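You operate a simulated robot arm through the tools that you are given. There is no shell and no other tool.

You are at the controls of a simulated two-armed robot. One attempt, no reset.

TASK
Shut the blue, white and black valves, see which needle drops and tighten that nut.
Fine: watch the needles some seconds with all three shut; bleed that branch before tightening; open the three valves again after; open no other valve, leave the regulator.

It is judged by the outcome, as a careful person would: the job done as asked, and still so three seconds after it is handed in. It fails if anything else is knocked over, pushed out of place, dropped, spilled or broken.

THE ROBOT
Two 7-joint arms with two-finger parallel grippers on one trunk that stands fixed in place. Base frame: the origin is at the foot of the trunk, x ahead of it, y to its left, z up; the work surface is at about z = 720. Units: mm, degrees, N and s.
The left shoulder is at [110, 169, 1523], the right one opposite. With the tool pointing down near the work surface each hand reaches from about 100 to 640 mm from the base axis, measured 20 degrees to its own side. Payload 1.57 kg a hand.
Tool frame (each hand has its own): the origin (TCP) lies between the finger pads and is the grasp point; the fingertips stand 30 mm ahead of it; z points along the fingers, y is the line along which they close. Largest opening 80 mm; finger width 17, thickness 12; the body of the gripper, 40 by 82 mm, starts 80 mm behind the TCP.
Orientation is that of the tool frame in the base frame, as a unit quaternion [x, y, z, w]. With the fingers straight down and closing along the base's y, the tool's x points along the base's -x, its y along +y and its z along -z.

THE INTERFACE
- The arms move only by the tool play_rows. It takes "left_deltas", "right_deltas" or both (then of equal length, played together; a hand with none holds still); each is a list that holds one entry, the list of rows, each a list of 6 numbers: the shift along the tool's x, y, z in mm, then the turn, a rotation vector about the tool's x, y, z in degrees. In form: [[[x, y, z, wx, wy, wz], ...]]. A call has 1 to 20 rows; each row is the pose to reach, as a shift and turn from the pose commanded when the call began, along the tool's axes at that moment. "left_jaw" and "right_jaw" are, for a hand that has rows, the opening, from 0 (shut) to 1 (fully open), set as the call begins (left out, the last holds). A row lasts 0.2 s, in which the tool goes at most 50 mm and 8.6 degrees; a call with a longer step from one row to the next is refused whole, and so is a gripper value outside its range. Where a pose cannot be reached the arm comes as near as it can. A force on the tool above 50 N (or 10 N above the force at the start of the call, whichever is more), or a blocked arm, ends the call early, and 0.2 s more pass. The fingers move at their own pace (about 72 mm/s each) and stop on an object; they squeeze with about 24 N. The grip force told is the motor's: it shows also when the fingers shut on nothing. Time passes only in rows, and 0.2 s behind the last, so rows that repeat a pose let the fingers close. It gives the time, the measured TCP pose, the force on the tool (base axes), the opening and the grip force at its end, in the units of the frame above (readings bear some noise), with the torque about the TCP (base axes, N m) and any sound that the robot's microphone picked up.
- Cameras (640 x 400 px; columns grow to the right, rows downward): "scene" is now at [158.7, 3.5, 1708.6]; the picture's right is [0.05, -1.00, 0.00], its down [-0.75, -0.04, -0.66] and it looks along [0.66, 0.04, -0.75] (base axes); focal length 376 px, centre (320, 200). "left" rides on the left gripper at [72, 7, -122] in its tool frame; the picture's right is [-0.09, 1.00, 0.00], its down [-0.84, -0.08, -0.54] and it looks along [-0.54, -0.05, 0.84] (tool axes); focal length 238 px, centre (320, 200). "right" rides on the right gripper at [72, -6, -122] in its tool frame; the picture's right is [0.09, 1.00, 0.00], its down [-0.84, 0.08, -0.54] and it looks along [-0.54, 0.05, 0.84] (tool axes); focal length 238 px, centre (320, 200). There is no depth. A picture from a camera that has moved, and an enlarged one, comes with that camera's place and axes in the base frame and with its lens.
- capture(camera): a new picture of that camera. The clock stands still meanwhile.
- lift_body(by): slides the trunk up (or, below 0, down) by that many mm; the arms and the scene camera ride with it, the base frame stays. It gives what a move gives, with no picture.
- head_to(pan, tilt): turns the head with the scene camera to pan (to the left, within 86 degrees either way) and tilt (down, from -29 to 69), counted from straight ahead of the robot. It gives what a move gives.
- close_up(camera, box): a new picture of the part [left, top, right, bottom] of that camera's present view, enlarged. The clock stands still meanwhile.
- finish_job(): hands the job in; it is judged then, once.

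Places have to be worked out from the pictures, the camera data and where the tool is seen. Open the grippers and draw the arms clear of the work before you hand the job in, unless the task says otherwise.

The tools are called as a command line: name --argument value ..., lists and objects as JSON in quotes. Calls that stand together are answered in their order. play_rows: Moves the arms, as the interface text tells. Its arguments: {"type":"object","properties":{"left_deltas":{"type":"array"},"left_jaw":{"type":"number"},"right_deltas":{"type":"array"},"right_jaw":{"type":"number"}},"required":[]} The other tools are called the same way: lift_body (by) slides the trunk up or down; head_to (pan, tilt) turns the head that bears the scene camera; capture (camera) takes a picture; close_up (camera, box) takes an enlarged picture of a part of a camera's view; finish_job () hands the job in.

At the start:

```text
time_s: 0.0
left_tool_pos: [662.9, 263.1, 1278.9]
left_orientation: [0.0, 1.0, 0.0, 0.0]
left_contact_force: [-0.1, 0.2, -0.2]
left_ft_torque: [0.02, -0.01, 0.0]
left_opening: 80.0
left_grip_force: 0.0
right_tool_pos: [677.6, -271.8, 1278.7]
right_orientation: [0.0, 1.0, 0.0, 0.0]
right_contact_force: [0.3, 0.6, -1.2]
right_ft_torque: [-0.02, 0.0, -0.03]
right_opening: 79.8
right_grip_force: 0.1
trunk travel left (down, up): [-837.0, 53.0]
head pan, tilt: [3.1, 48.5]
```

scene: 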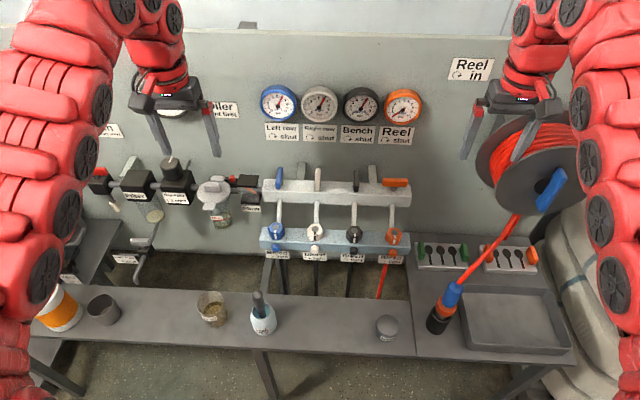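
right: 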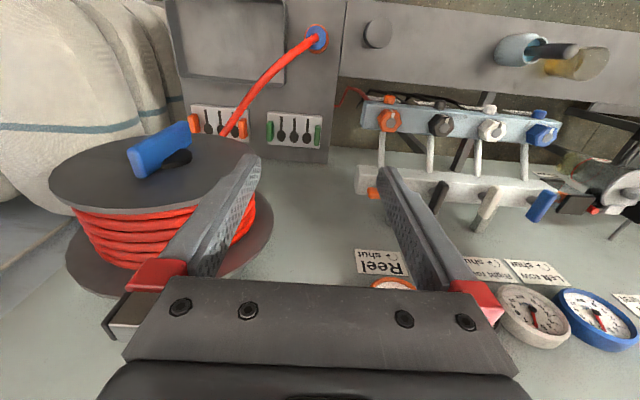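
left: 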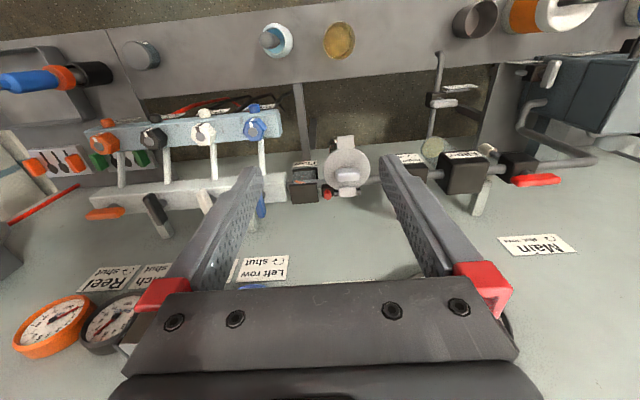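

I begin by looking closely at the manifold, gauges and valves in enlarged pictures before moving anything.

close_up --camera "scene" --box '[250, 75, 430, 150]'

close_up --camera "scene" --box '[250, 155, 430, 270]'

close_up --camera "scene" --box '[80, 140, 270, 270]'

close_up --camera "scene" --box '[30, 270, 420, 360]'

close_up --camera "scene" --box '[400, 50, 640, 200]'

close_up --camera "right" --box '[350, 80, 640, 240]'

close_up --camera "left" --box '[60, 80, 300, 240]'

```text
3.56 times, centred on (340, 112) of scene
camera zoom: at [158.7, 3.5, 1708.6], right [0.05, -1.0, 0.0], down [-0.75, -0.04, -0.66], along [0.66, 0.04, -0.75], focal length 1336 px, centre (249, 511)
```

zoom: 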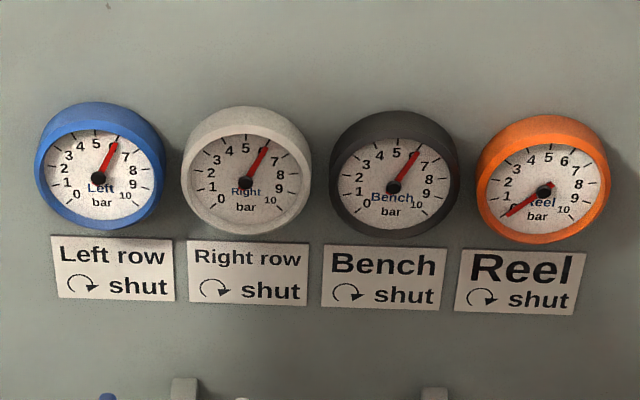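

```text
3.48 times, centred on (340, 212) of scene
camera zoom: at [158.7, 3.5, 1708.6], right [0.05, -1.0, 0.0], down [-0.75, -0.04, -0.66], along [0.66, 0.04, -0.75], focal length 1308 px, centre (250, 156)
```

zoom: 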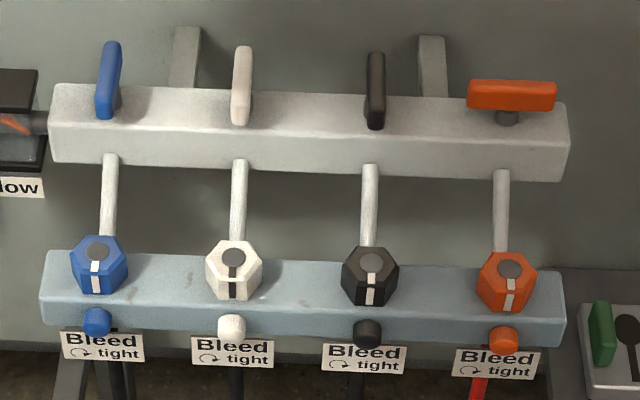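

```text
3.08 times, centred on (175, 205) of scene
camera zoom: at [158.7, 3.5, 1708.6], right [0.05, -1.0, 0.0], down [-0.75, -0.04, -0.66], along [0.66, 0.04, -0.75], focal length 1157 px, centre (766, 185)
```

zoom: 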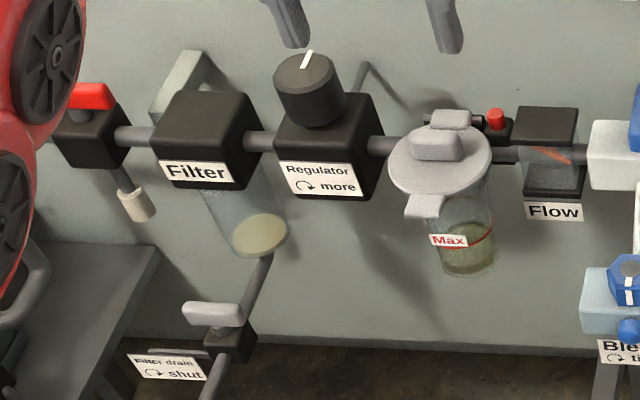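

```text
1.64 times, centred on (225, 315) of scene
camera zoom: at [158.7, 3.5, 1708.6], right [0.05, -1.0, 0.0], down [-0.75, -0.04, -0.66], along [0.66, 0.04, -0.75], focal length 617 px, centre (476, 11)
```

zoom: 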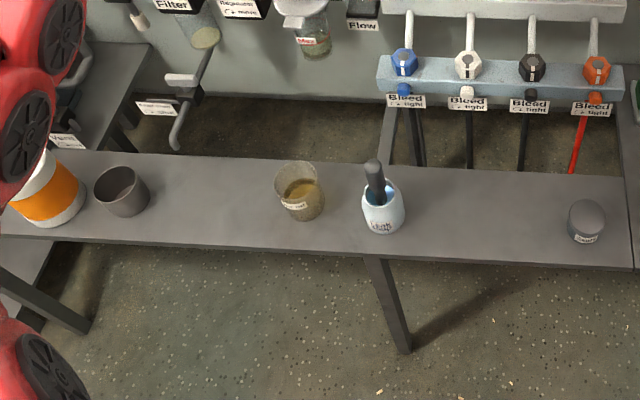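

```text
2.67 times, centred on (520, 125) of scene
camera zoom: at [158.7, 3.5, 1708.6], right [0.05, -1.0, 0.0], down [-0.75, -0.04, -0.66], along [0.66, 0.04, -0.75], focal length 1002 px, centre (-213, 400)
```

zoom: 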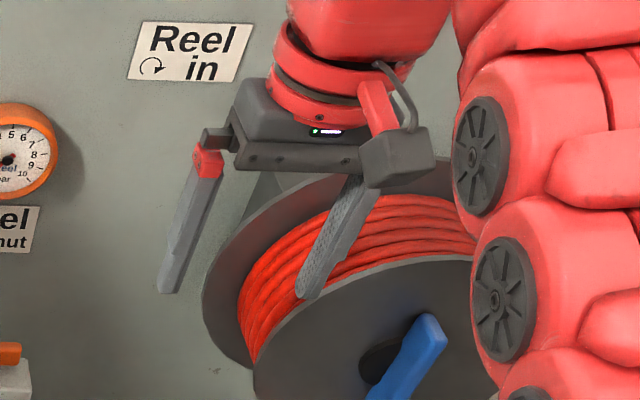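

```text
2.21 times, centred on (495, 160) of right
camera zoom: at [605.4, -277.4, 1399.9], right [-0.09, 1.0, 0.0], down [0.84, 0.08, 0.54], along [0.54, 0.05, -0.84], focal length 526 px, centre (-66, 288)
```

zoom: 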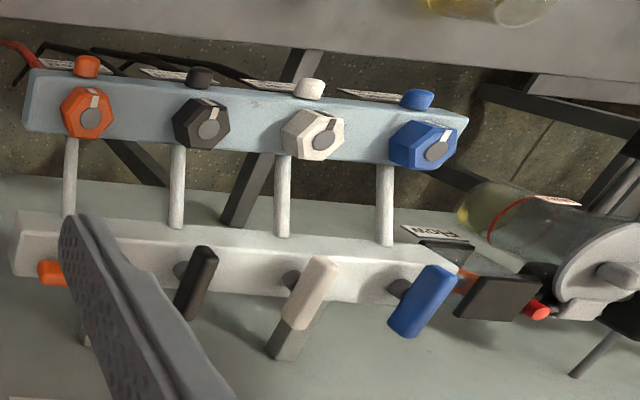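

```text
2.50 times, centred on (180, 160) of left
camera zoom: at [590.5, 269.5, 1400.2], right [0.09, 1.0, 0.0], down [0.84, -0.08, 0.54], along [0.54, -0.05, -0.84], focal length 596 px, centre (670, 300)
```

zoom: 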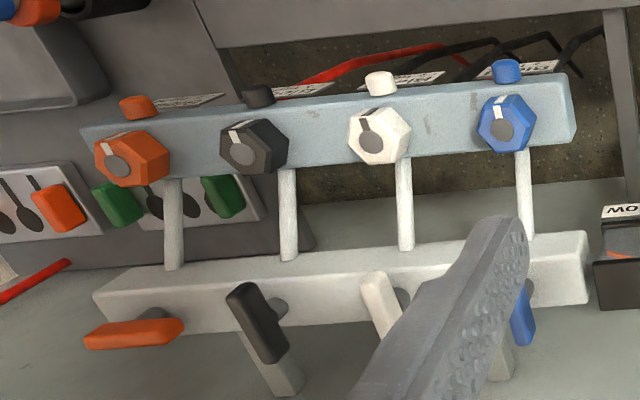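

The upper rail with levers appears to be at about x 808, z 1046 (blue lever y about 144). The hex nuts are near x 705, z 965, at y of about 143 to -144, and the wall is near x 900. I'll zoom further to see how the nuts, bleed knobs and levers are oriented.

close_up --camera "scene" --box '[255, 160, 345, 265]'

close_up --camera "scene" --box '[335, 160, 425, 265]'

close_up --camera "left" --box '[200, 90, 300, 220]'

close_up --camera "right" --box '[480, 90, 580, 230]'

```text
3.81 times, centred on (300, 212) of scene
camera zoom: at [158.7, 3.5, 1708.6], right [0.05, -1.0, 0.0], down [-0.75, -0.04, -0.66], along [0.66, 0.04, -0.75], focal length 1432 px, centre (396, 152)
```

zoom: 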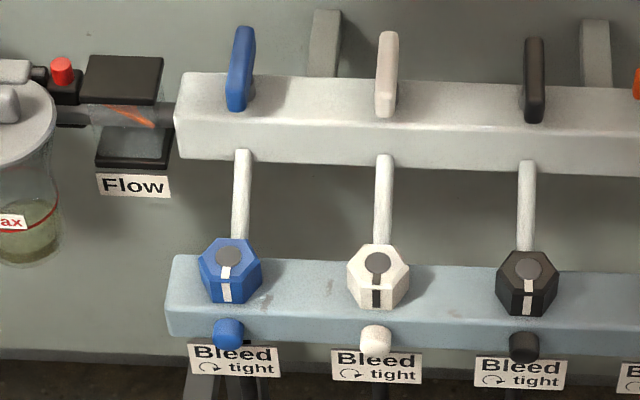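

```text
3.81 times, centred on (380, 212) of scene
camera zoom: at [158.7, 3.5, 1708.6], right [0.05, -1.0, 0.0], down [-0.75, -0.04, -0.66], along [0.66, 0.04, -0.75], focal length 1432 px, centre (91, 152)
```

zoom: 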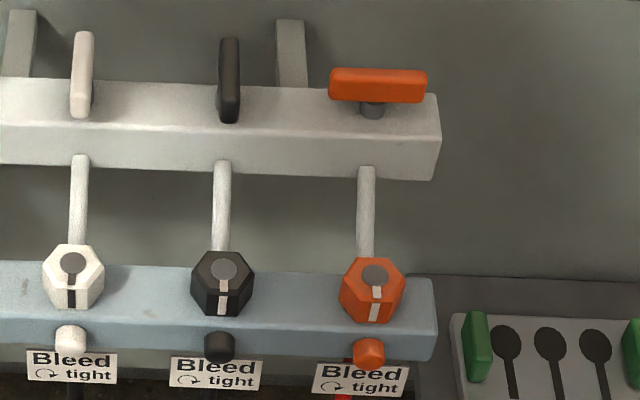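

```text
3.08 times, centred on (250, 155) of left
camera zoom: at [590.5, 269.5, 1400.2], right [0.09, 1.0, 0.0], down [0.84, -0.08, 0.54], along [0.54, -0.05, -0.84], focal length 733 px, centre (535, 338)
```

zoom: 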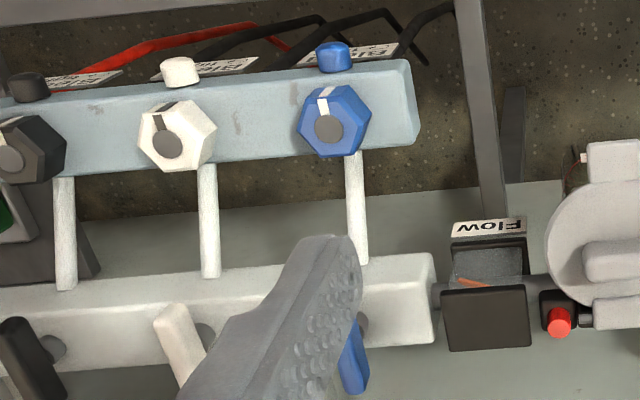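

```text
2.86 times, centred on (530, 160) of right
camera zoom: at [605.4, -277.4, 1399.9], right [-0.09, 1.0, 0.0], down [0.84, 0.08, 0.54], along [0.54, 0.05, -0.84], focal length 681 px, centre (-280, 314)
```

zoom: 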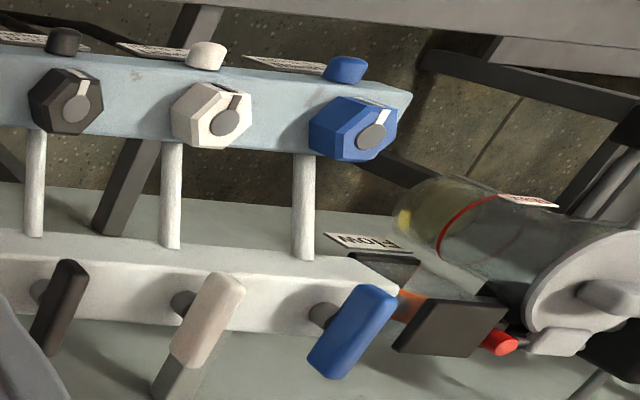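

The nuts sit on top of the lower rail with vertical axes, the bleed knobs are on its front, and the levers turn about vertical stems on the upper rail. I'll bring the left hand over the blue lever at a safe height, jaws half open, for a closer look.

play_rows --left_deltas '[[[-20, -20, 0, 0, 0, 0], [-45, -40, 0, 0, 0, 0], [-70, -60, 0, 0, 0, 0], [-95, -80, 10, 0, 0, 0], [-115, -100, 30, 0, 0, 0], [-130, -112, 55, 0, 0, 0], [-140, -119, 80, 0, 0, 0], [-145, -119, 100, 0, 0, 0], [-145, -119, 100, 0, 0, 0]]]' --left_jaw 0.6

capture --camera "left"

capture --camera "scene"

```text
time_s: 2.0
left_tool_pos: [722.6, 165.7, 1225.8]
left_orientation: [0.0, 1.0, 0.0, 0.0]
left_contact_force: [0.4, 0.4, 0.4]
left_ft_torque: [-0.04, 0.04, -0.02]
left_opening: 47.8
left_grip_force: 0.1
left hand out of reach, approached as far as the arm can: row 3, 4, 5, 6, 7, 8, 9
right_tool_pos: [677.4, -270.8, 1279.0]
right_orientation: [0.0, 1.0, 0.0, 0.0]
right_contact_force: [-0.4, -0.2, -1.0]
right_ft_torque: [0.0, 0.05, 0.0]
right_opening: 80.1
right_grip_force: 0.1
trunk travel left (down, up): [-837.0, 53.0]
head pan, tilt: [3.1, 48.5]
```

```text
taken
camera left: at [652.1, 173.3, 1348.2], right [0.09, 1.0, 0.0], down [0.84, -0.08, 0.54], along [0.54, -0.05, -0.84], focal length 238 px, centre (320, 200)
```

left: 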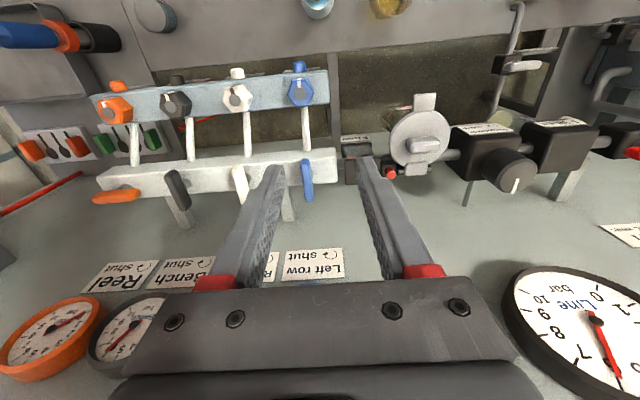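

```text
taken
camera scene: at [158.4, 3.8, 1708.6], right [0.05, -1.0, 0.0], down [-0.75, -0.04, -0.66], along [0.66, 0.04, -0.75], focal length 376 px, centre (320, 200)
```

scene: 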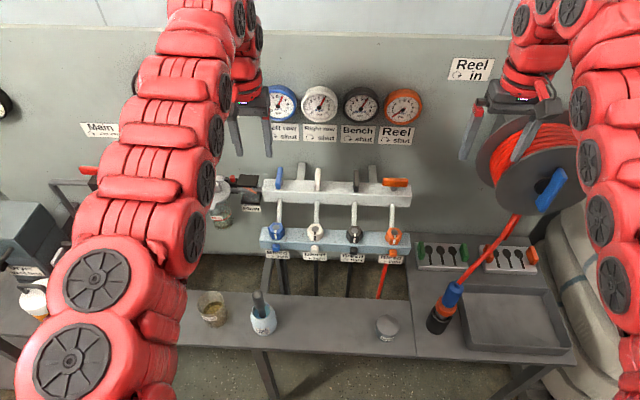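

The left arm tops out at about x 723 when pointing straight down, so the levers need a forward-tilted tool. I'll draw back and tilt the left hand 30° forward, which also shows me whether shifts count from the requested or the reached pose.

play_rows --left_deltas '[[[30, 0, 0, 0, -6, 0], [60, 0, 0, 0, -12, 0], [90, 0, 0, 0, -18, 0], [120, 0, 0, 0, -24, 0], [120, 0, 0, 0, -30, 0], [120, 0, 0, 0, -30, 0]]]'

capture --camera "left"

```text
time_s: 3.4
left_tool_pos: [711.2, 121.8, 1268.7]
left_orientation: [0.081, 0.975, 0.017, 0.206]
left_contact_force: [-0.6, -0.3, -0.7]
left_ft_torque: [0.02, -0.02, 0.01]
left_opening: 48.1
left_grip_force: 0.0
left hand out of reach, approached as far as the arm can: row 2, 3, 4, 5, 6
right_tool_pos: [677.1, -274.1, 1278.2]
right_orientation: [0.0, 1.0, 0.002, -0.001]
right_contact_force: [-0.1, -0.5, -0.2]
right_ft_torque: [0.03, 0.01, 0.0]
right_opening: 79.7
right_grip_force: 0.1
trunk travel left (down, up): [-837.0, 53.0]
head pan, tilt: [3.1, 48.5]
```

```text
taken
camera left: at [599.2, 140.9, 1351.3], right [0.23, 0.97, 0.1], down [0.52, -0.21, 0.82], along [0.82, -0.14, -0.56], focal length 238 px, centre (320, 200)
```

left: 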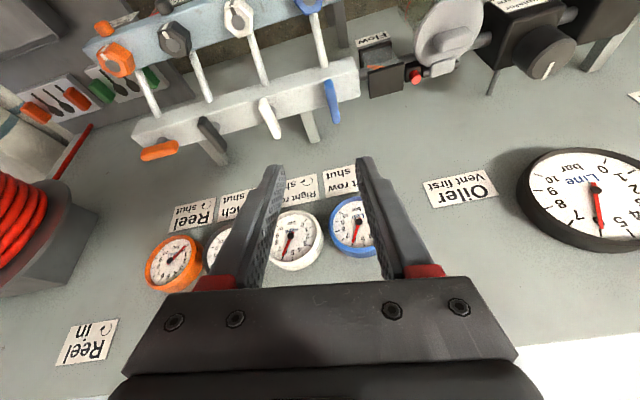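

The result suggests shifts count from the last requested pose, and that higher poses with little tilt are awkward for the arm. I'll go lower and further forward with 45° tilt, which should be more natural, to about [760, 144, 1120], still clear of everything.

play_rows --left_deltas '[[[-8, 0, 20, 0, -4, 0], [-16, 0, 42, 0, -8, 0], [-25, 0, 65, 0, -12, 0], [-33, 0, 87, 0, -15, 0], [-33, 0, 87, 0, -15, 0], [-33, 0, 87, 0, -15, 0]]]'

capture --camera "left"

capture --camera "scene"

```text
time_s: 4.8
left_tool_pos: [776.7, 122.5, 1201.9]
left_orientation: [0.082, 0.94, 0.005, 0.332]
left_contact_force: [-0.6, 0.3, -0.1]
left_ft_torque: [0.01, -0.02, -0.01]
left_opening: 47.9
left_grip_force: 0.1
right_tool_pos: [676.7, -270.5, 1278.9]
right_orientation: [0.0, 1.0, 0.0, 0.0]
right_contact_force: [-0.1, -0.4, 0.0]
right_ft_torque: [-0.01, 0.01, 0.05]
right_opening: 80.0
right_grip_force: 0.1
trunk travel left (down, up): [-837.0, 53.0]
head pan, tilt: [3.1, 48.5]
```

```text
taken
camera left: at [647.2, 145.2, 1252.0], right [0.22, 0.97, 0.12], down [0.29, -0.18, 0.94], along [0.93, -0.17, -0.32], focal length 238 px, centre (320, 200)
```

left: 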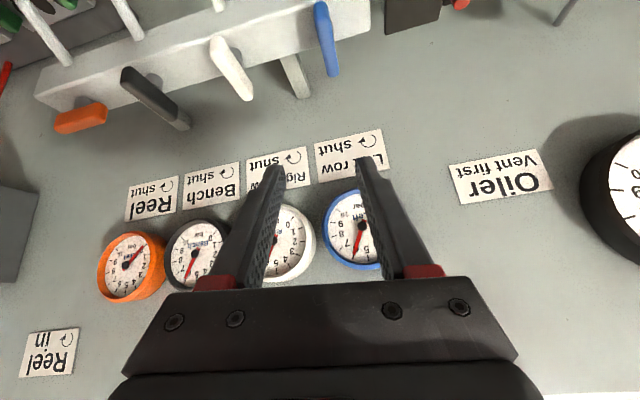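

```text
taken
camera scene: at [158.5, 3.8, 1708.6], right [0.05, -1.0, 0.0], down [-0.75, -0.04, -0.66], along [0.66, 0.04, -0.75], focal length 376 px, centre (320, 200)
```

scene: 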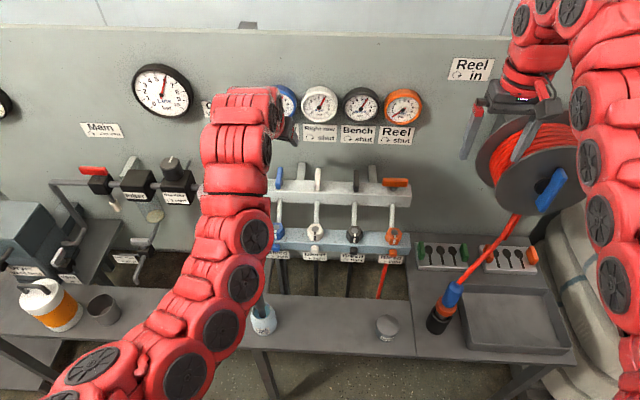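

Shifts evidently count from the reached pose. The hand is now at [777, 122, 1202], tilted about 39°, with a good oblique view of the levers, so I'll zoom in to measure them.

close_up --camera "left" --box '[200, 0, 380, 112]'

close_up --camera "left" --box '[30, 30, 210, 142]'

close_up --camera "scene" --box '[260, 160, 350, 216]'

```text
3.56 times, centred on (290, 56) of left
camera zoom: at [647.2, 145.2, 1252.0], right [0.22, 0.97, 0.12], down [0.29, -0.18, 0.94], along [0.93, -0.17, -0.32], focal length 848 px, centre (427, 712)
```

zoom: 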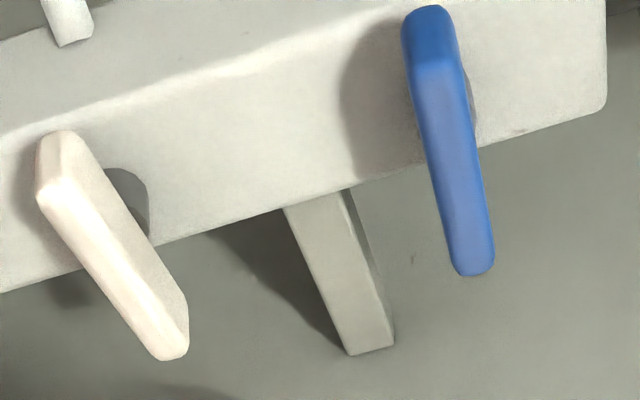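

```text
3.56 times, centred on (120, 86) of left
camera zoom: at [647.2, 145.2, 1252.0], right [0.22, 0.97, 0.12], down [0.29, -0.18, 0.94], along [0.93, -0.17, -0.32], focal length 848 px, centre (1031, 605)
```

zoom: 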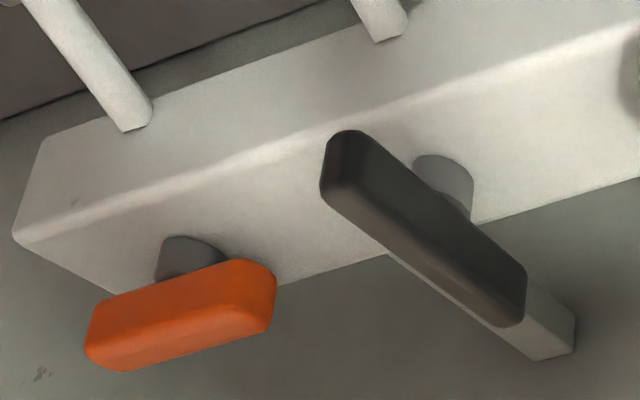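

```text
7.11 times, centred on (305, 188) of scene
camera zoom: at [158.5, 3.8, 1708.6], right [0.05, -1.0, 0.0], down [-0.75, -0.04, -0.66], along [0.66, 0.04, -0.75], focal length 2673 px, centre (427, 285)
```

zoom: 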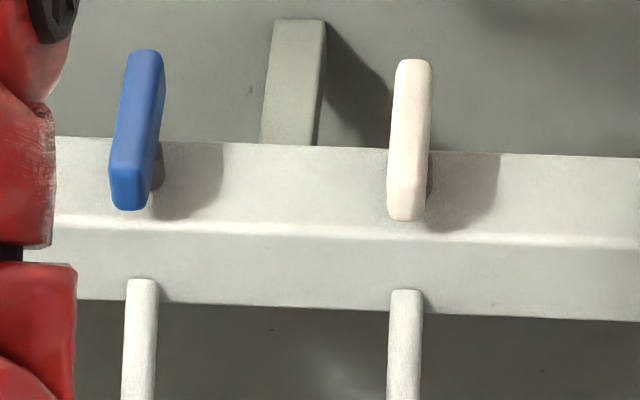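

Lever-top height is poorly pinned by these two views (roughly z 1060–1074). I'll take the hand back and down to about [690, 144, 1085] at a clean 45° tilt, to view the levers almost level from in front.

play_rows --left_deltas '[[[28, 3, -22, -0.8, -1.5, -2.2], [56, 6, -44, -1.6, -3.0, -4.5], [70, 7.6, -55.3, -2.3, -4.6, -6.7], [95, 5, -25, -3.1, -6.1, -8.9], [120, 2.5, 5, -3.1, -6.1, -8.9], [143, 0.1, 36.1, -3.1, -6.1, -8.9], [143, 0.1, 36.1, -3.1, -6.1, -8.9]]]'

capture --camera "left"

```text
time_s: 6.4
left_tool_pos: [687.9, 141.2, 1084.3]
left_orientation: [0.001, 0.924, 0.0, 0.382]
left_contact_force: [-1.0, 0.2, -0.3]
left_ft_torque: [0.01, 0.03, -0.01]
left_opening: 47.8
left_grip_force: 0.1
right_tool_pos: [676.6, -272.1, 1279.1]
right_orientation: [0.001, 1.0, 0.0, 0.0]
right_contact_force: [-0.6, -0.1, -0.4]
right_ft_torque: [-0.02, -0.01, -0.01]
right_opening: 80.0
right_grip_force: 0.1
trunk travel left (down, up): [-837.0, 53.0]
head pan, tilt: [3.1, 48.5]
```

```text
taken
camera left: at [553.1, 148.9, 1119.8], right [0.06, 1.0, 0.07], down [0.21, -0.08, 0.98], along [0.98, -0.05, -0.21], focal length 238 px, centre (320, 200)
```

left: 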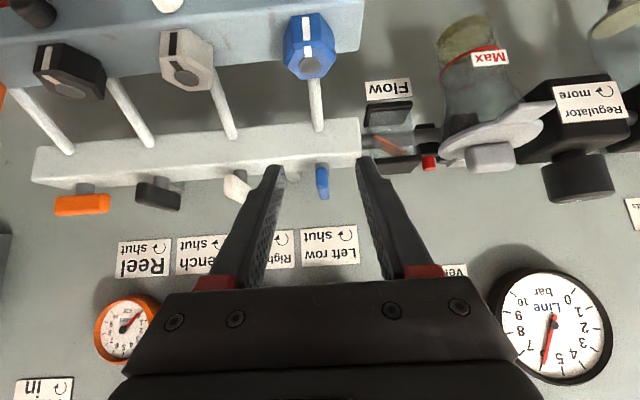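

The pose was reached exactly. I'll zoom on the levers and nuts from this level view.

close_up --camera "left" --box '[200, 110, 360, 210]'

close_up --camera "left" --box '[30, 130, 210, 230]'

close_up --camera "left" --box '[150, 0, 370, 137]'

close_up --camera "left" --box '[0, 0, 220, 137]'

```text
4.00 times, centred on (280, 160) of left
camera zoom: at [553.1, 148.9, 1119.8], right [0.06, 1.0, 0.07], down [0.21, -0.08, 0.98], along [0.98, -0.05, -0.21], focal length 953 px, centre (480, 360)
```

zoom: 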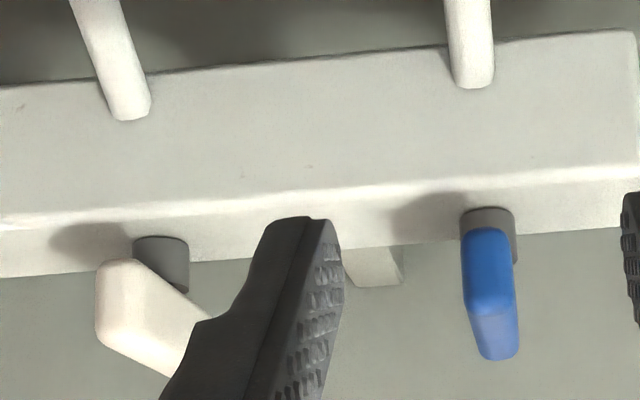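

```text
3.56 times, centred on (120, 180) of left
camera zoom: at [553.1, 148.9, 1119.8], right [0.06, 1.0, 0.07], down [0.21, -0.08, 0.98], along [0.98, -0.05, -0.21], focal length 848 px, centre (1031, 271)
```

zoom: 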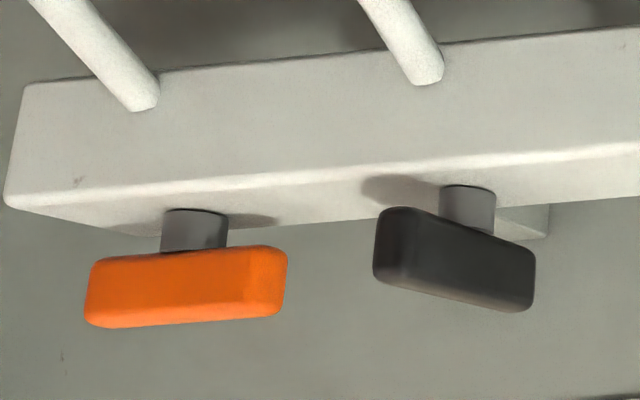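

```text
2.91 times, centred on (260, 68) of left
camera zoom: at [553.1, 148.9, 1119.8], right [0.06, 1.0, 0.07], down [0.21, -0.08, 0.98], along [0.98, -0.05, -0.21], focal length 693 px, centre (494, 582)
```

zoom: 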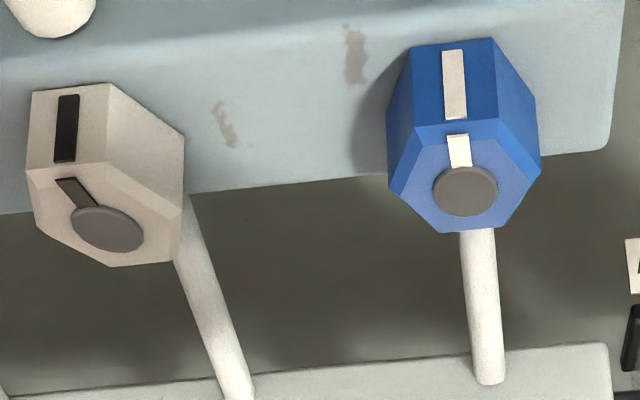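

```text
2.91 times, centred on (110, 68) of left
camera zoom: at [553.1, 148.9, 1119.8], right [0.06, 1.0, 0.07], down [0.21, -0.08, 0.98], along [0.98, -0.05, -0.21], focal length 693 px, centre (931, 582)
```

zoom: 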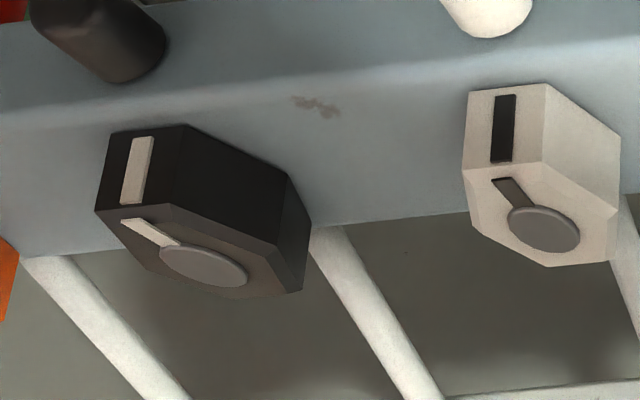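

From this view I place the lever stems at about x 806, y 141 / 47 / -46 / -140. Each lever is about 62 × 13 mm at z 1038–1058, over a rail top at z 1022; the nuts are at x 698, top z 988. Shutting clockwise means pushing a lever's front end left and then forward, so I close the left jaws and bring them in just right of the blue lever's front end.

play_rows --left_deltas '[[[0, -13, 0, 0, 0, 0], [0, -26, 0, 0, 0, 0], [-12, -26, 16.3, 0, 0, 0], [-24, -26, 38, 0, 0, 0], [-31, -26, 56, 0, 0, 0], [-33.9, -26, 66.5, 0, 0, 0], [-33.9, -26, 66.5, 0, 0, 0]]]' --left_jaw 0

capture --camera "left"

close_up --camera "scene" --box '[240, 130, 400, 230]'

```text
time_s: 8.0
left_tool_pos: [760.8, 117.5, 1062.1]
left_orientation: [-0.001, 0.924, 0.0, 0.383]
left_contact_force: [0.0, -0.5, 0.1]
left_ft_torque: [0.0, 0.01, -0.01]
left_opening: 0.0
left_grip_force: 21.1
right_tool_pos: [676.5, -272.0, 1279.0]
right_orientation: [0.0, 1.0, 0.001, 0.001]
right_contact_force: [-0.5, 0.3, -0.3]
right_ft_torque: [0.0, 0.02, 0.01]
right_opening: 80.0
right_grip_force: 0.1
trunk travel left (down, up): [-837.0, 53.0]
head pan, tilt: [3.1, 48.5]
```

```text
taken
camera left: at [624.6, 124.2, 1097.1], right [0.06, 1.0, 0.06], down [0.21, -0.08, 0.97], along [0.98, -0.05, -0.21], focal length 238 px, centre (320, 200)
```

left: 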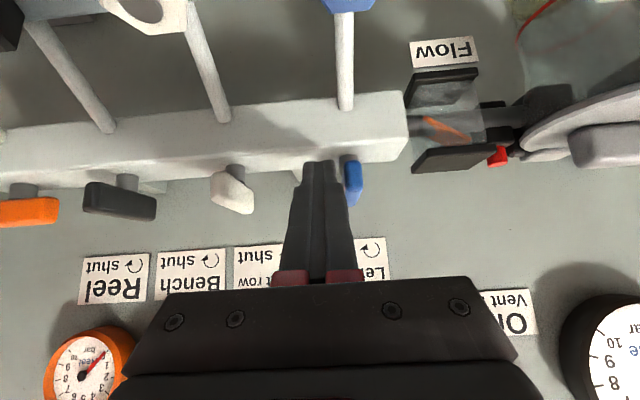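

```text
4.00 times, centred on (320, 180) of scene
camera zoom: at [158.4, 3.3, 1708.6], right [0.05, -1.0, 0.0], down [-0.75, -0.04, -0.66], along [0.66, 0.04, -0.75], focal length 1504 px, centre (320, 280)
```

zoom: 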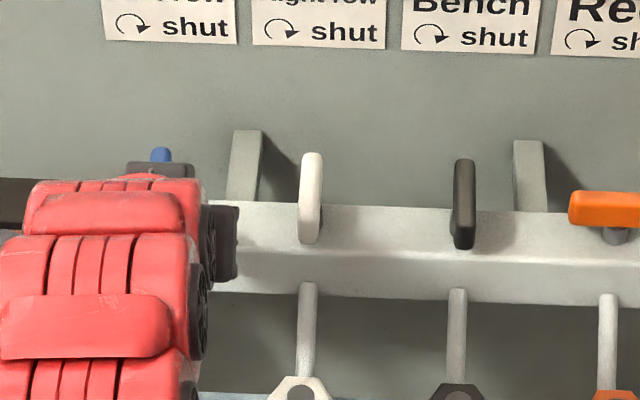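

The closed fingers sit just to the right (-y) of the blue lever's front end. I'll zoom in to check the overlap before pushing.

close_up --camera "left" --box '[260, 120, 420, 220]'

```text
4.00 times, centred on (340, 170) of left
camera zoom: at [624.6, 124.2, 1097.1], right [0.06, 1.0, 0.06], down [0.21, -0.08, 0.97], along [0.98, -0.05, -0.21], focal length 953 px, centre (240, 320)
```

zoom: 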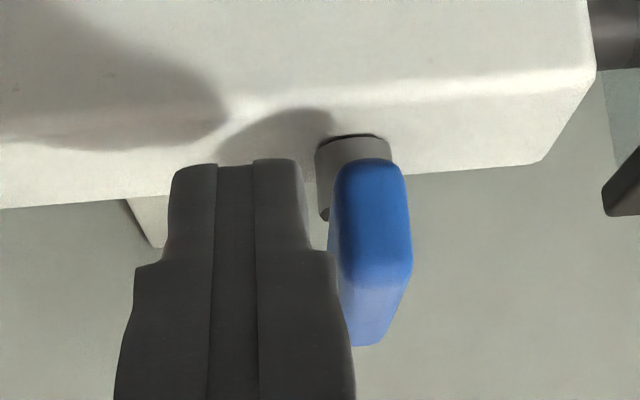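

The overlap looks right. I push the lever's front end to the left along an arc to about 45° first and check.

play_rows --left_deltas '[[[0.7, 6.5, -0.7, 0, 0, 0], [1.4, 9.5, -1.4, 0, 0, 0], [2.1, 12.4, -2.1, 0, 0, 0], [1.9, 15.4, -1.9, 0, 0, 0], [1.6, 18.4, -1.6, 0, 0, 0], [0.9, 21.2, -0.9, 0, 0, 0], [0.2, 24, -0.2, 0, 0, 0], [0.2, 24, -0.2, 0, 0, 0]]]'

close_up --camera "left" --box '[240, 120, 400, 220]'

```text
time_s: 9.8
left_tool_pos: [760.0, 140.7, 1060.2]
left_orientation: [0.0, 0.924, 0.0, 0.382]
left_contact_force: [-0.4, -0.1, 0.2]
left_ft_torque: [-0.04, -0.02, 0.02]
left_opening: 0.2
left_grip_force: 21.6
right_tool_pos: [677.6, -270.9, 1279.6]
right_orientation: [0.0, 1.0, 0.001, 0.0]
right_contact_force: [-0.5, -0.3, 0.3]
right_ft_torque: [0.0, 0.02, -0.01]
right_opening: 79.9
right_grip_force: 0.0
trunk travel left (down, up): [-837.0, 53.0]
head pan, tilt: [3.1, 48.5]
```

```text
4.00 times, centred on (320, 170) of left
camera zoom: at [624.4, 147.8, 1096.6], right [0.06, 1.0, 0.07], down [0.21, -0.08, 0.97], along [0.98, -0.05, -0.21], focal length 953 px, centre (320, 320)
```

zoom: 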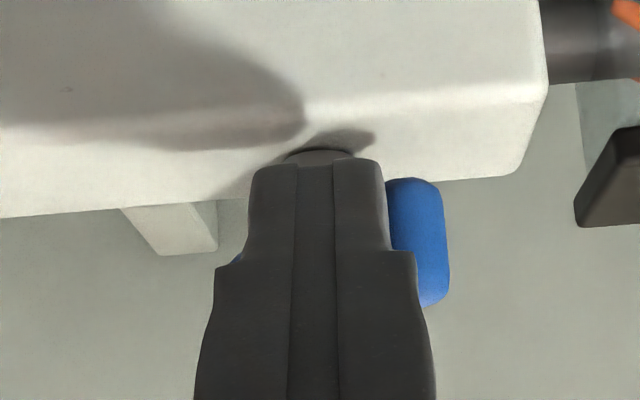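

The lever is turning with negligible force. I continue the arc to fully shut, finishing with a forward push to the stop.

play_rows --left_deltas '[[[-1.1, 2.5, 1.1, 0, 0, 0], [-2.5, 5, 2.5, 0, 0, 0], [-4.0, 7, 4.0, 0, 0, 0], [-5.7, 8.6, 5.7, 0, 0, 0], [-7.5, 10, 7.5, 0, 0, 0], [-9.5, 11, 9.5, 0, 0, 0], [-11.5, 11, 11.5, 0, 0, 0], [-13.0, 11, 13.0, 0, 0, 0], [-13.0, 11, 13.0, 0, 0, 0]]]'

close_up --camera "left" --box '[240, 120, 400, 220]'

```text
time_s: 11.8
left_tool_pos: [775.8, 151.4, 1062.2]
left_orientation: [0.0, 0.924, 0.001, 0.381]
left_contact_force: [-15.0, -1.5, -3.0]
left_ft_torque: [0.19, 0.28, -0.02]
left_opening: 0.0
left_grip_force: 21.5
right_tool_pos: [674.2, -270.8, 1279.7]
right_orientation: [-0.001, 1.0, 0.001, 0.001]
right_contact_force: [-0.4, 0.6, -0.7]
right_ft_torque: [0.01, 0.01, -0.03]
right_opening: 79.9
right_grip_force: 0.1
trunk travel left (down, up): [-837.0, 53.0]
head pan, tilt: [3.1, 48.5]
```

```text
4.00 times, centred on (320, 170) of left
camera zoom: at [640.3, 158.3, 1096.7], right [0.07, 1.0, 0.07], down [0.21, -0.08, 0.97], along [0.98, -0.05, -0.21], focal length 953 px, centre (320, 320)
```

zoom: 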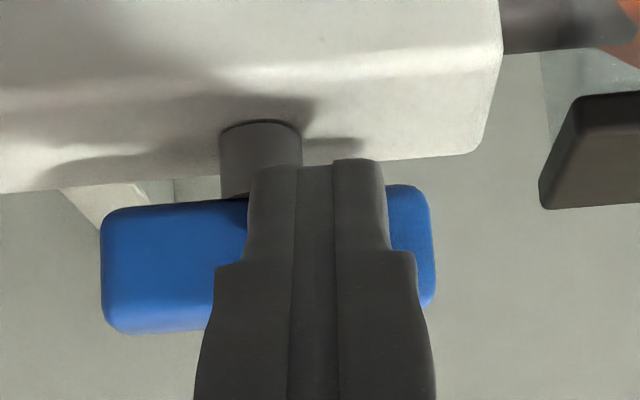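

The blue lever has reached its stop (about 15 N of resistance). I back off, go right, and come in beside the white lever's front end the same way.

play_rows --left_deltas '[[[10.6, 0, -17.7, 0, 0, 0], [23.3, 0, -37.5, 0, 0, 0], [23.3, -40, -37.5, 0, 0, 0], [23.3, -85, -37.5, 0, 0, 0], [23.3, -115, -37.5, 0, 0, 0], [23.3, -129.5, -37.5, 0, 0, 0], [17.7, -129.5, -24.7, 0, 0, 0], [13, -129.5, -13, 0, 0, 0], [13, -129.5, -13, 0, 0, 0]]]'

close_up --camera "left" --box '[240, 100, 430, 220]'

capture --camera "scene"

```text
time_s: 13.8
left_tool_pos: [758.8, 23.1, 1061.0]
left_orientation: [0.0, 0.924, -0.001, 0.382]
left_contact_force: [-0.9, -0.7, 0.5]
left_ft_torque: [0.02, 0.06, 0.01]
left_opening: 0.0
left_grip_force: 21.1
right_tool_pos: [676.1, -271.7, 1279.2]
right_orientation: [0.0, 1.0, 0.0, 0.0]
right_contact_force: [0.1, 0.0, -0.3]
right_ft_torque: [0.02, -0.02, 0.0]
right_opening: 79.9
right_grip_force: 0.0
trunk travel left (down, up): [-837.0, 53.0]
head pan, tilt: [3.1, 48.5]
```

```text
3.33 times, centred on (335, 160) of left
camera zoom: at [623.6, 29.0, 1096.8], right [0.06, 1.0, 0.07], down [0.21, -0.08, 0.97], along [0.98, -0.05, -0.21], focal length 794 px, centre (270, 333)
```

zoom: 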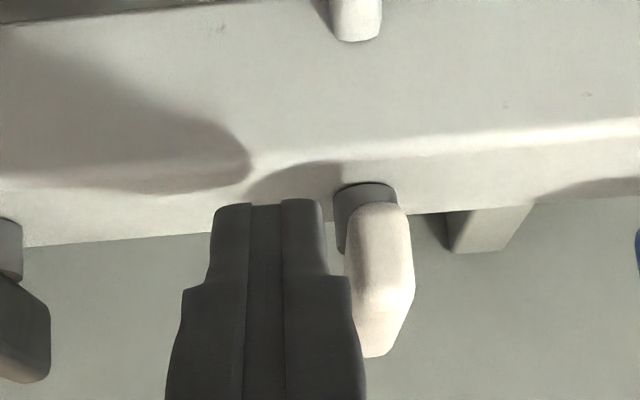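

```text
taken
camera scene: at [158.4, 3.2, 1708.6], right [0.05, -1.0, 0.0], down [-0.75, -0.04, -0.66], along [0.66, 0.04, -0.75], focal length 376 px, centre (320, 200)
```

scene: 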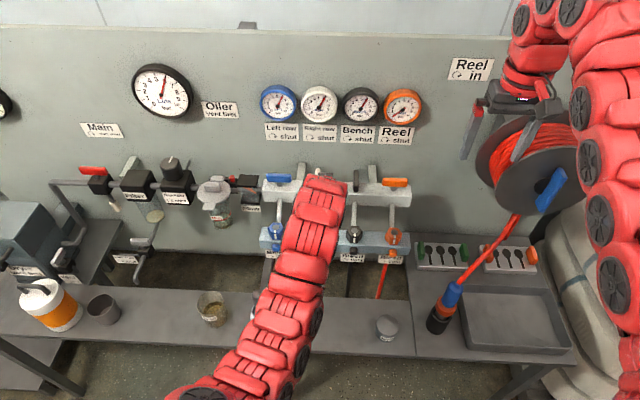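

Blue is across the rail like the orange lever, so it is shut. The geometry at white is the same, so I run the same push arc in one go.

play_rows --left_deltas '[[[0.7, 6.5, -0.7, 0, 0, 0], [1.4, 9.5, -1.4, 0, 0, 0], [2.1, 12.4, -2.1, 0, 0, 0], [1.9, 15.4, -1.9, 0, 0, 0], [1.6, 18.4, -1.6, 0, 0, 0], [0.9, 21.2, -0.9, 0, 0, 0], [0.2, 24, -0.2, 0, 0, 0], [-0.9, 26.5, 0.9, 0, 0, 0], [-2.3, 29, 2.3, 0, 0, 0], [-3.8, 31, 3.8, 0, 0, 0], [-5.5, 32.6, 5.5, 0, 0, 0], [-7.3, 34, 7.3, 0, 0, 0], [-9.3, 35, 9.3, 0, 0, 0], [-11.3, 35, 11.3, 0, 0, 0], [-12.8, 35, 12.8, 0, 0, 0], [-12.8, 35, 12.8, 0, 0, 0]]]'

close_up --camera "left" --box '[240, 100, 430, 220]'

```text
time_s: 17.2
left_tool_pos: [776.4, 57.1, 1062.4]
left_orientation: [0.0, 0.924, 0.0, 0.382]
left_contact_force: [-15.5, -0.6, -2.6]
left_ft_torque: [0.12, 0.29, 0.02]
left_opening: 0.0
left_grip_force: 21.7
right_tool_pos: [676.6, -271.6, 1280.6]
right_orientation: [0.0, 1.0, 0.001, 0.0]
right_contact_force: [0.2, 0.2, -0.3]
right_ft_torque: [0.02, 0.0, 0.02]
right_opening: 80.1
right_grip_force: 0.1
trunk travel left (down, up): [-837.0, 53.0]
head pan, tilt: [3.1, 48.5]
```

```text
3.33 times, centred on (335, 160) of left
camera zoom: at [640.2, 64.2, 1096.9], right [0.07, 1.0, 0.07], down [0.21, -0.08, 0.97], along [0.98, -0.05, -0.21], focal length 794 px, centre (270, 333)
```

zoom: 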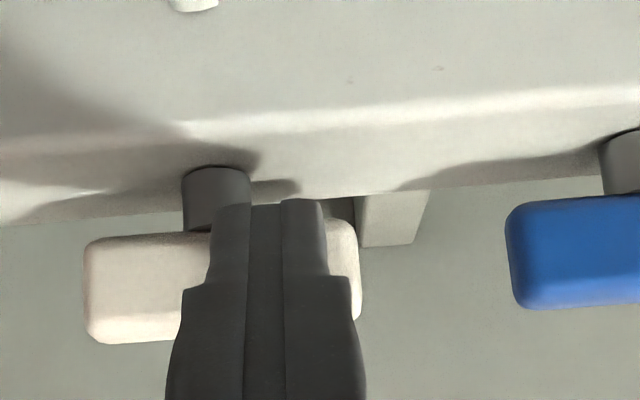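

White is shut too (stop felt at about 15 N). The left arm seems able to reach black, so I repeat the move 94 mm further right.

play_rows --left_deltas '[[[10.6, 0, -17.7, 0, 0, 0], [23.3, 0, -37.5, 0, 0, 0], [23.3, -40, -37.5, 0, 0, 0], [23.3, -85, -37.5, 0, 0, 0], [23.3, -115, -37.5, 0, 0, 0], [23.3, -129, -37.5, 0, 0, 0], [17.7, -129, -24.7, 0, 0, 0], [12.8, -129, -12.8, 0, 0, 0], [12.8, -129, -12.8, 0, 0, 0]]]'

close_up --camera "left" --box '[240, 100, 430, 220]'

capture --camera "scene"

```text
time_s: 19.2
left_tool_pos: [760.1, -71.7, 1061.3]
left_orientation: [0.0, 0.924, 0.0, 0.383]
left_contact_force: [0.3, 0.2, 0.2]
left_ft_torque: [0.01, -0.05, 0.01]
left_opening: 0.1
left_grip_force: 21.5
right_tool_pos: [676.1, -271.5, 1277.8]
right_orientation: [0.0, 1.0, 0.001, 0.0]
right_contact_force: [-0.3, 0.4, 0.7]
right_ft_torque: [0.0, 0.01, -0.02]
right_opening: 80.1
right_grip_force: 0.1
trunk travel left (down, up): [-837.0, 53.0]
head pan, tilt: [3.1, 48.5]
```

```text
3.33 times, centred on (335, 160) of left
camera zoom: at [623.9, -65.1, 1097.3], right [0.06, 1.0, 0.07], down [0.21, -0.08, 0.97], along [0.98, -0.05, -0.21], focal length 794 px, centre (270, 333)
```

zoom: 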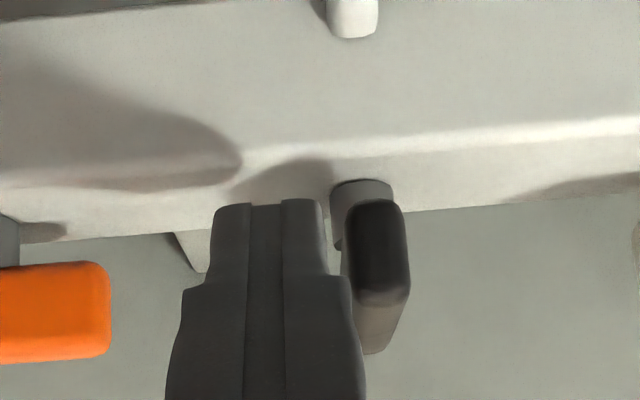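

```text
taken
camera scene: at [158.4, 3.2, 1708.6], right [0.05, -1.0, 0.0], down [-0.75, -0.04, -0.66], along [0.66, 0.04, -0.75], focal length 376 px, centre (320, 200)
```

scene: 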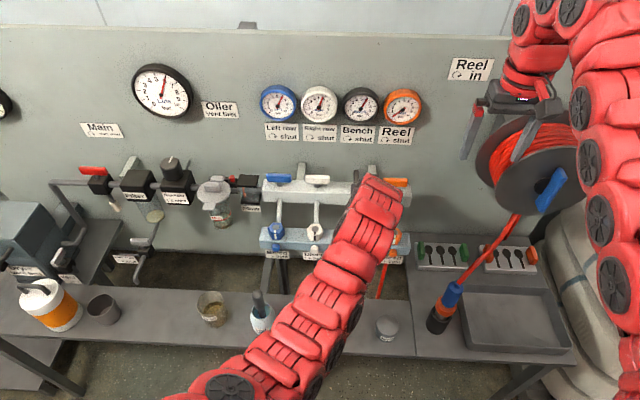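

The fingers line up beside the black lever exactly as with the others, with the orange lever well clear. I run the same push arc.

play_rows --left_deltas '[[[0.7, 6.5, -0.7, 0, 0, 0], [1.4, 9.5, -1.4, 0, 0, 0], [2.1, 12.4, -2.1, 0, 0, 0], [1.9, 15.4, -1.9, 0, 0, 0], [1.6, 18.4, -1.6, 0, 0, 0], [0.9, 21.2, -0.9, 0, 0, 0], [0.2, 24, -0.2, 0, 0, 0], [-0.9, 26.5, 0.9, 0, 0, 0], [-2.3, 29, 2.3, 0, 0, 0], [-3.8, 31, 3.8, 0, 0, 0], [-5.5, 32.6, 5.5, 0, 0, 0], [-7.3, 34, 7.3, 0, 0, 0], [-9.3, 35, 9.3, 0, 0, 0], [-11.3, 35, 11.3, 0, 0, 0], [-12.8, 35, 12.8, 0, 0, 0], [-12.8, 35, 12.8, 0, 0, 0]]]'

close_up --camera "left" --box '[240, 100, 430, 220]'

close_up --camera "scene" --box '[250, 75, 430, 150]'

```text
time_s: 22.6
left_tool_pos: [775.9, -36.3, 1061.7]
left_orientation: [0.0, 0.924, 0.0, 0.383]
left_contact_force: [-13.9, 0.9, -0.3]
left_ft_torque: [-0.1, 0.27, 0.04]
left_opening: 0.0
left_grip_force: 21.7
right_tool_pos: [674.8, -270.6, 1280.6]
right_orientation: [0.001, 1.0, 0.001, 0.0]
right_contact_force: [-1.2, -0.4, 0.1]
right_ft_torque: [-0.05, 0.01, -0.01]
right_opening: 79.9
right_grip_force: 0.1
trunk travel left (down, up): [-837.0, 53.0]
head pan, tilt: [3.1, 48.5]
```

```text
3.33 times, centred on (335, 160) of left
camera zoom: at [640.2, -29.8, 1097.1], right [0.07, 1.0, 0.07], down [0.21, -0.08, 0.97], along [0.98, -0.05, -0.21], focal length 794 px, centre (270, 333)
```

zoom: 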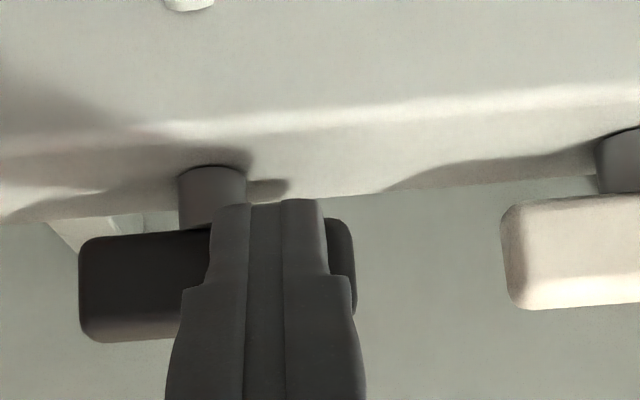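

```text
3.56 times, centred on (340, 112) of scene
camera zoom: at [155.5, 3.6, 1708.8], right [0.05, -1.0, 0.0], down [-0.75, -0.04, -0.66], along [0.66, 0.04, -0.75], focal length 1336 px, centre (249, 511)
```

zoom: 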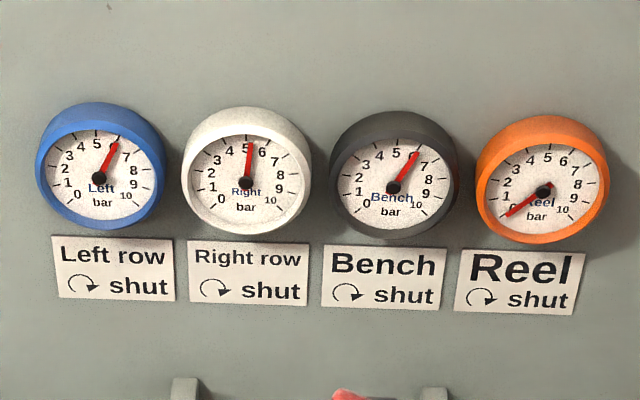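

All three are shut, and the white (Right row) needle already seems to be dropping. I withdraw the hand and let several seconds pass to watch all the needles.

play_rows --left_deltas '[[[10.6, 0, -17.7, 0, 0, 0], [23.3, 0, -37.5, 0, 0, 0], [23.3, 40, -67.5, 0, 0, 0], [23.3, 80, -80, 0, 0, 0], [23.3, 120, -80, 0, 0, 0], [23.3, 160, -80, 0, 0, 0], [23.3, 190, -80, 0, 0, 0], [23.3, 190, -80, 0, 0, 0], [23.3, 190, -80, 0, 0, 0], [23.3, 190, -80, 0, 0, 0], [23.3, 190, -80, 0, 0, 0], [23.3, 190, -80, 0, 0, 0], [23.3, 190, -80, 0, 0, 0], [23.3, 190, -80, 0, 0, 0], [23.3, 190, -80, 0, 0, 0], [23.3, 190, -80, 0, 0, 0]]]'

close_up --camera "scene" --box '[250, 75, 430, 150]'

capture --camera "scene"

capture --camera "left"

```text
time_s: 26.0
left_tool_pos: [705.4, 154.1, 1102.9]
left_orientation: [0.0, 0.924, 0.0, 0.383]
left_contact_force: [0.3, 0.1, -0.1]
left_ft_torque: [-0.04, 0.01, -0.03]
left_opening: 0.0
left_grip_force: 22.2
right_tool_pos: [676.7, -271.2, 1278.3]
right_orientation: [0.0, 1.0, 0.001, 0.001]
right_contact_force: [0.1, 0.0, -0.7]
right_ft_torque: [0.0, 0.02, -0.02]
right_opening: 79.8
right_grip_force: 0.1
trunk travel left (down, up): [-837.0, 53.0]
head pan, tilt: [3.1, 48.5]
```

```text
3.56 times, centred on (340, 112) of scene
camera zoom: at [158.6, 3.4, 1708.6], right [0.05, -1.0, 0.0], down [-0.75, -0.04, -0.66], along [0.66, 0.04, -0.75], focal length 1336 px, centre (249, 511)
```

zoom: 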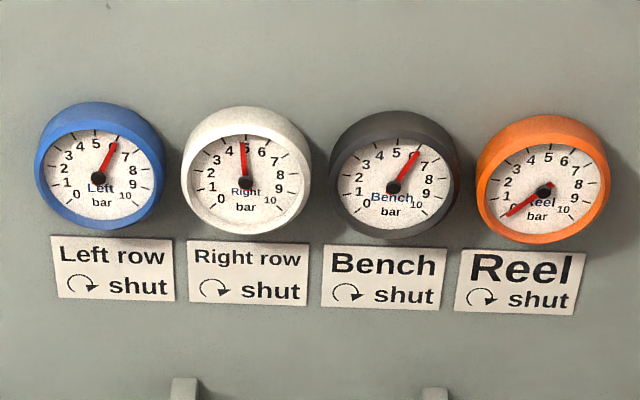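

```text
taken
camera scene: at [158.6, 3.4, 1708.6], right [0.05, -1.0, 0.0], down [-0.75, -0.04, -0.66], along [0.66, 0.04, -0.75], focal length 376 px, centre (320, 200)
```

scene: 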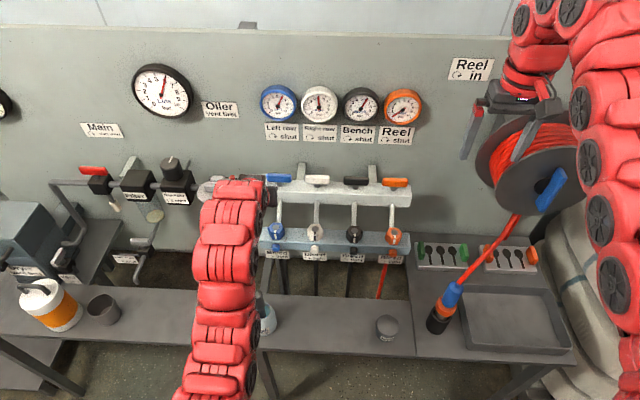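

```text
taken
camera left: at [570.1, 160.4, 1137.3], right [0.06, 1.0, 0.07], down [0.21, -0.08, 0.97], along [0.98, -0.05, -0.21], focal length 238 px, centre (320, 200)
```

left: 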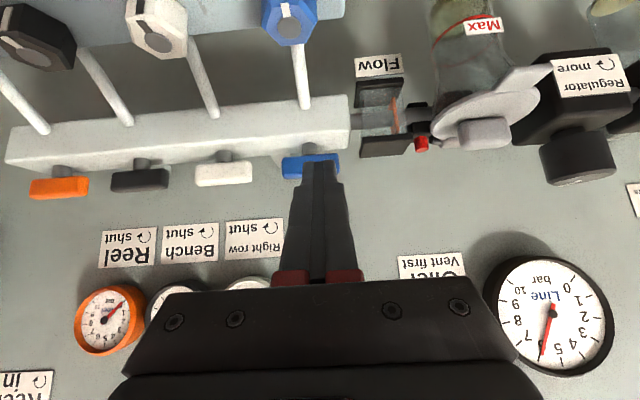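

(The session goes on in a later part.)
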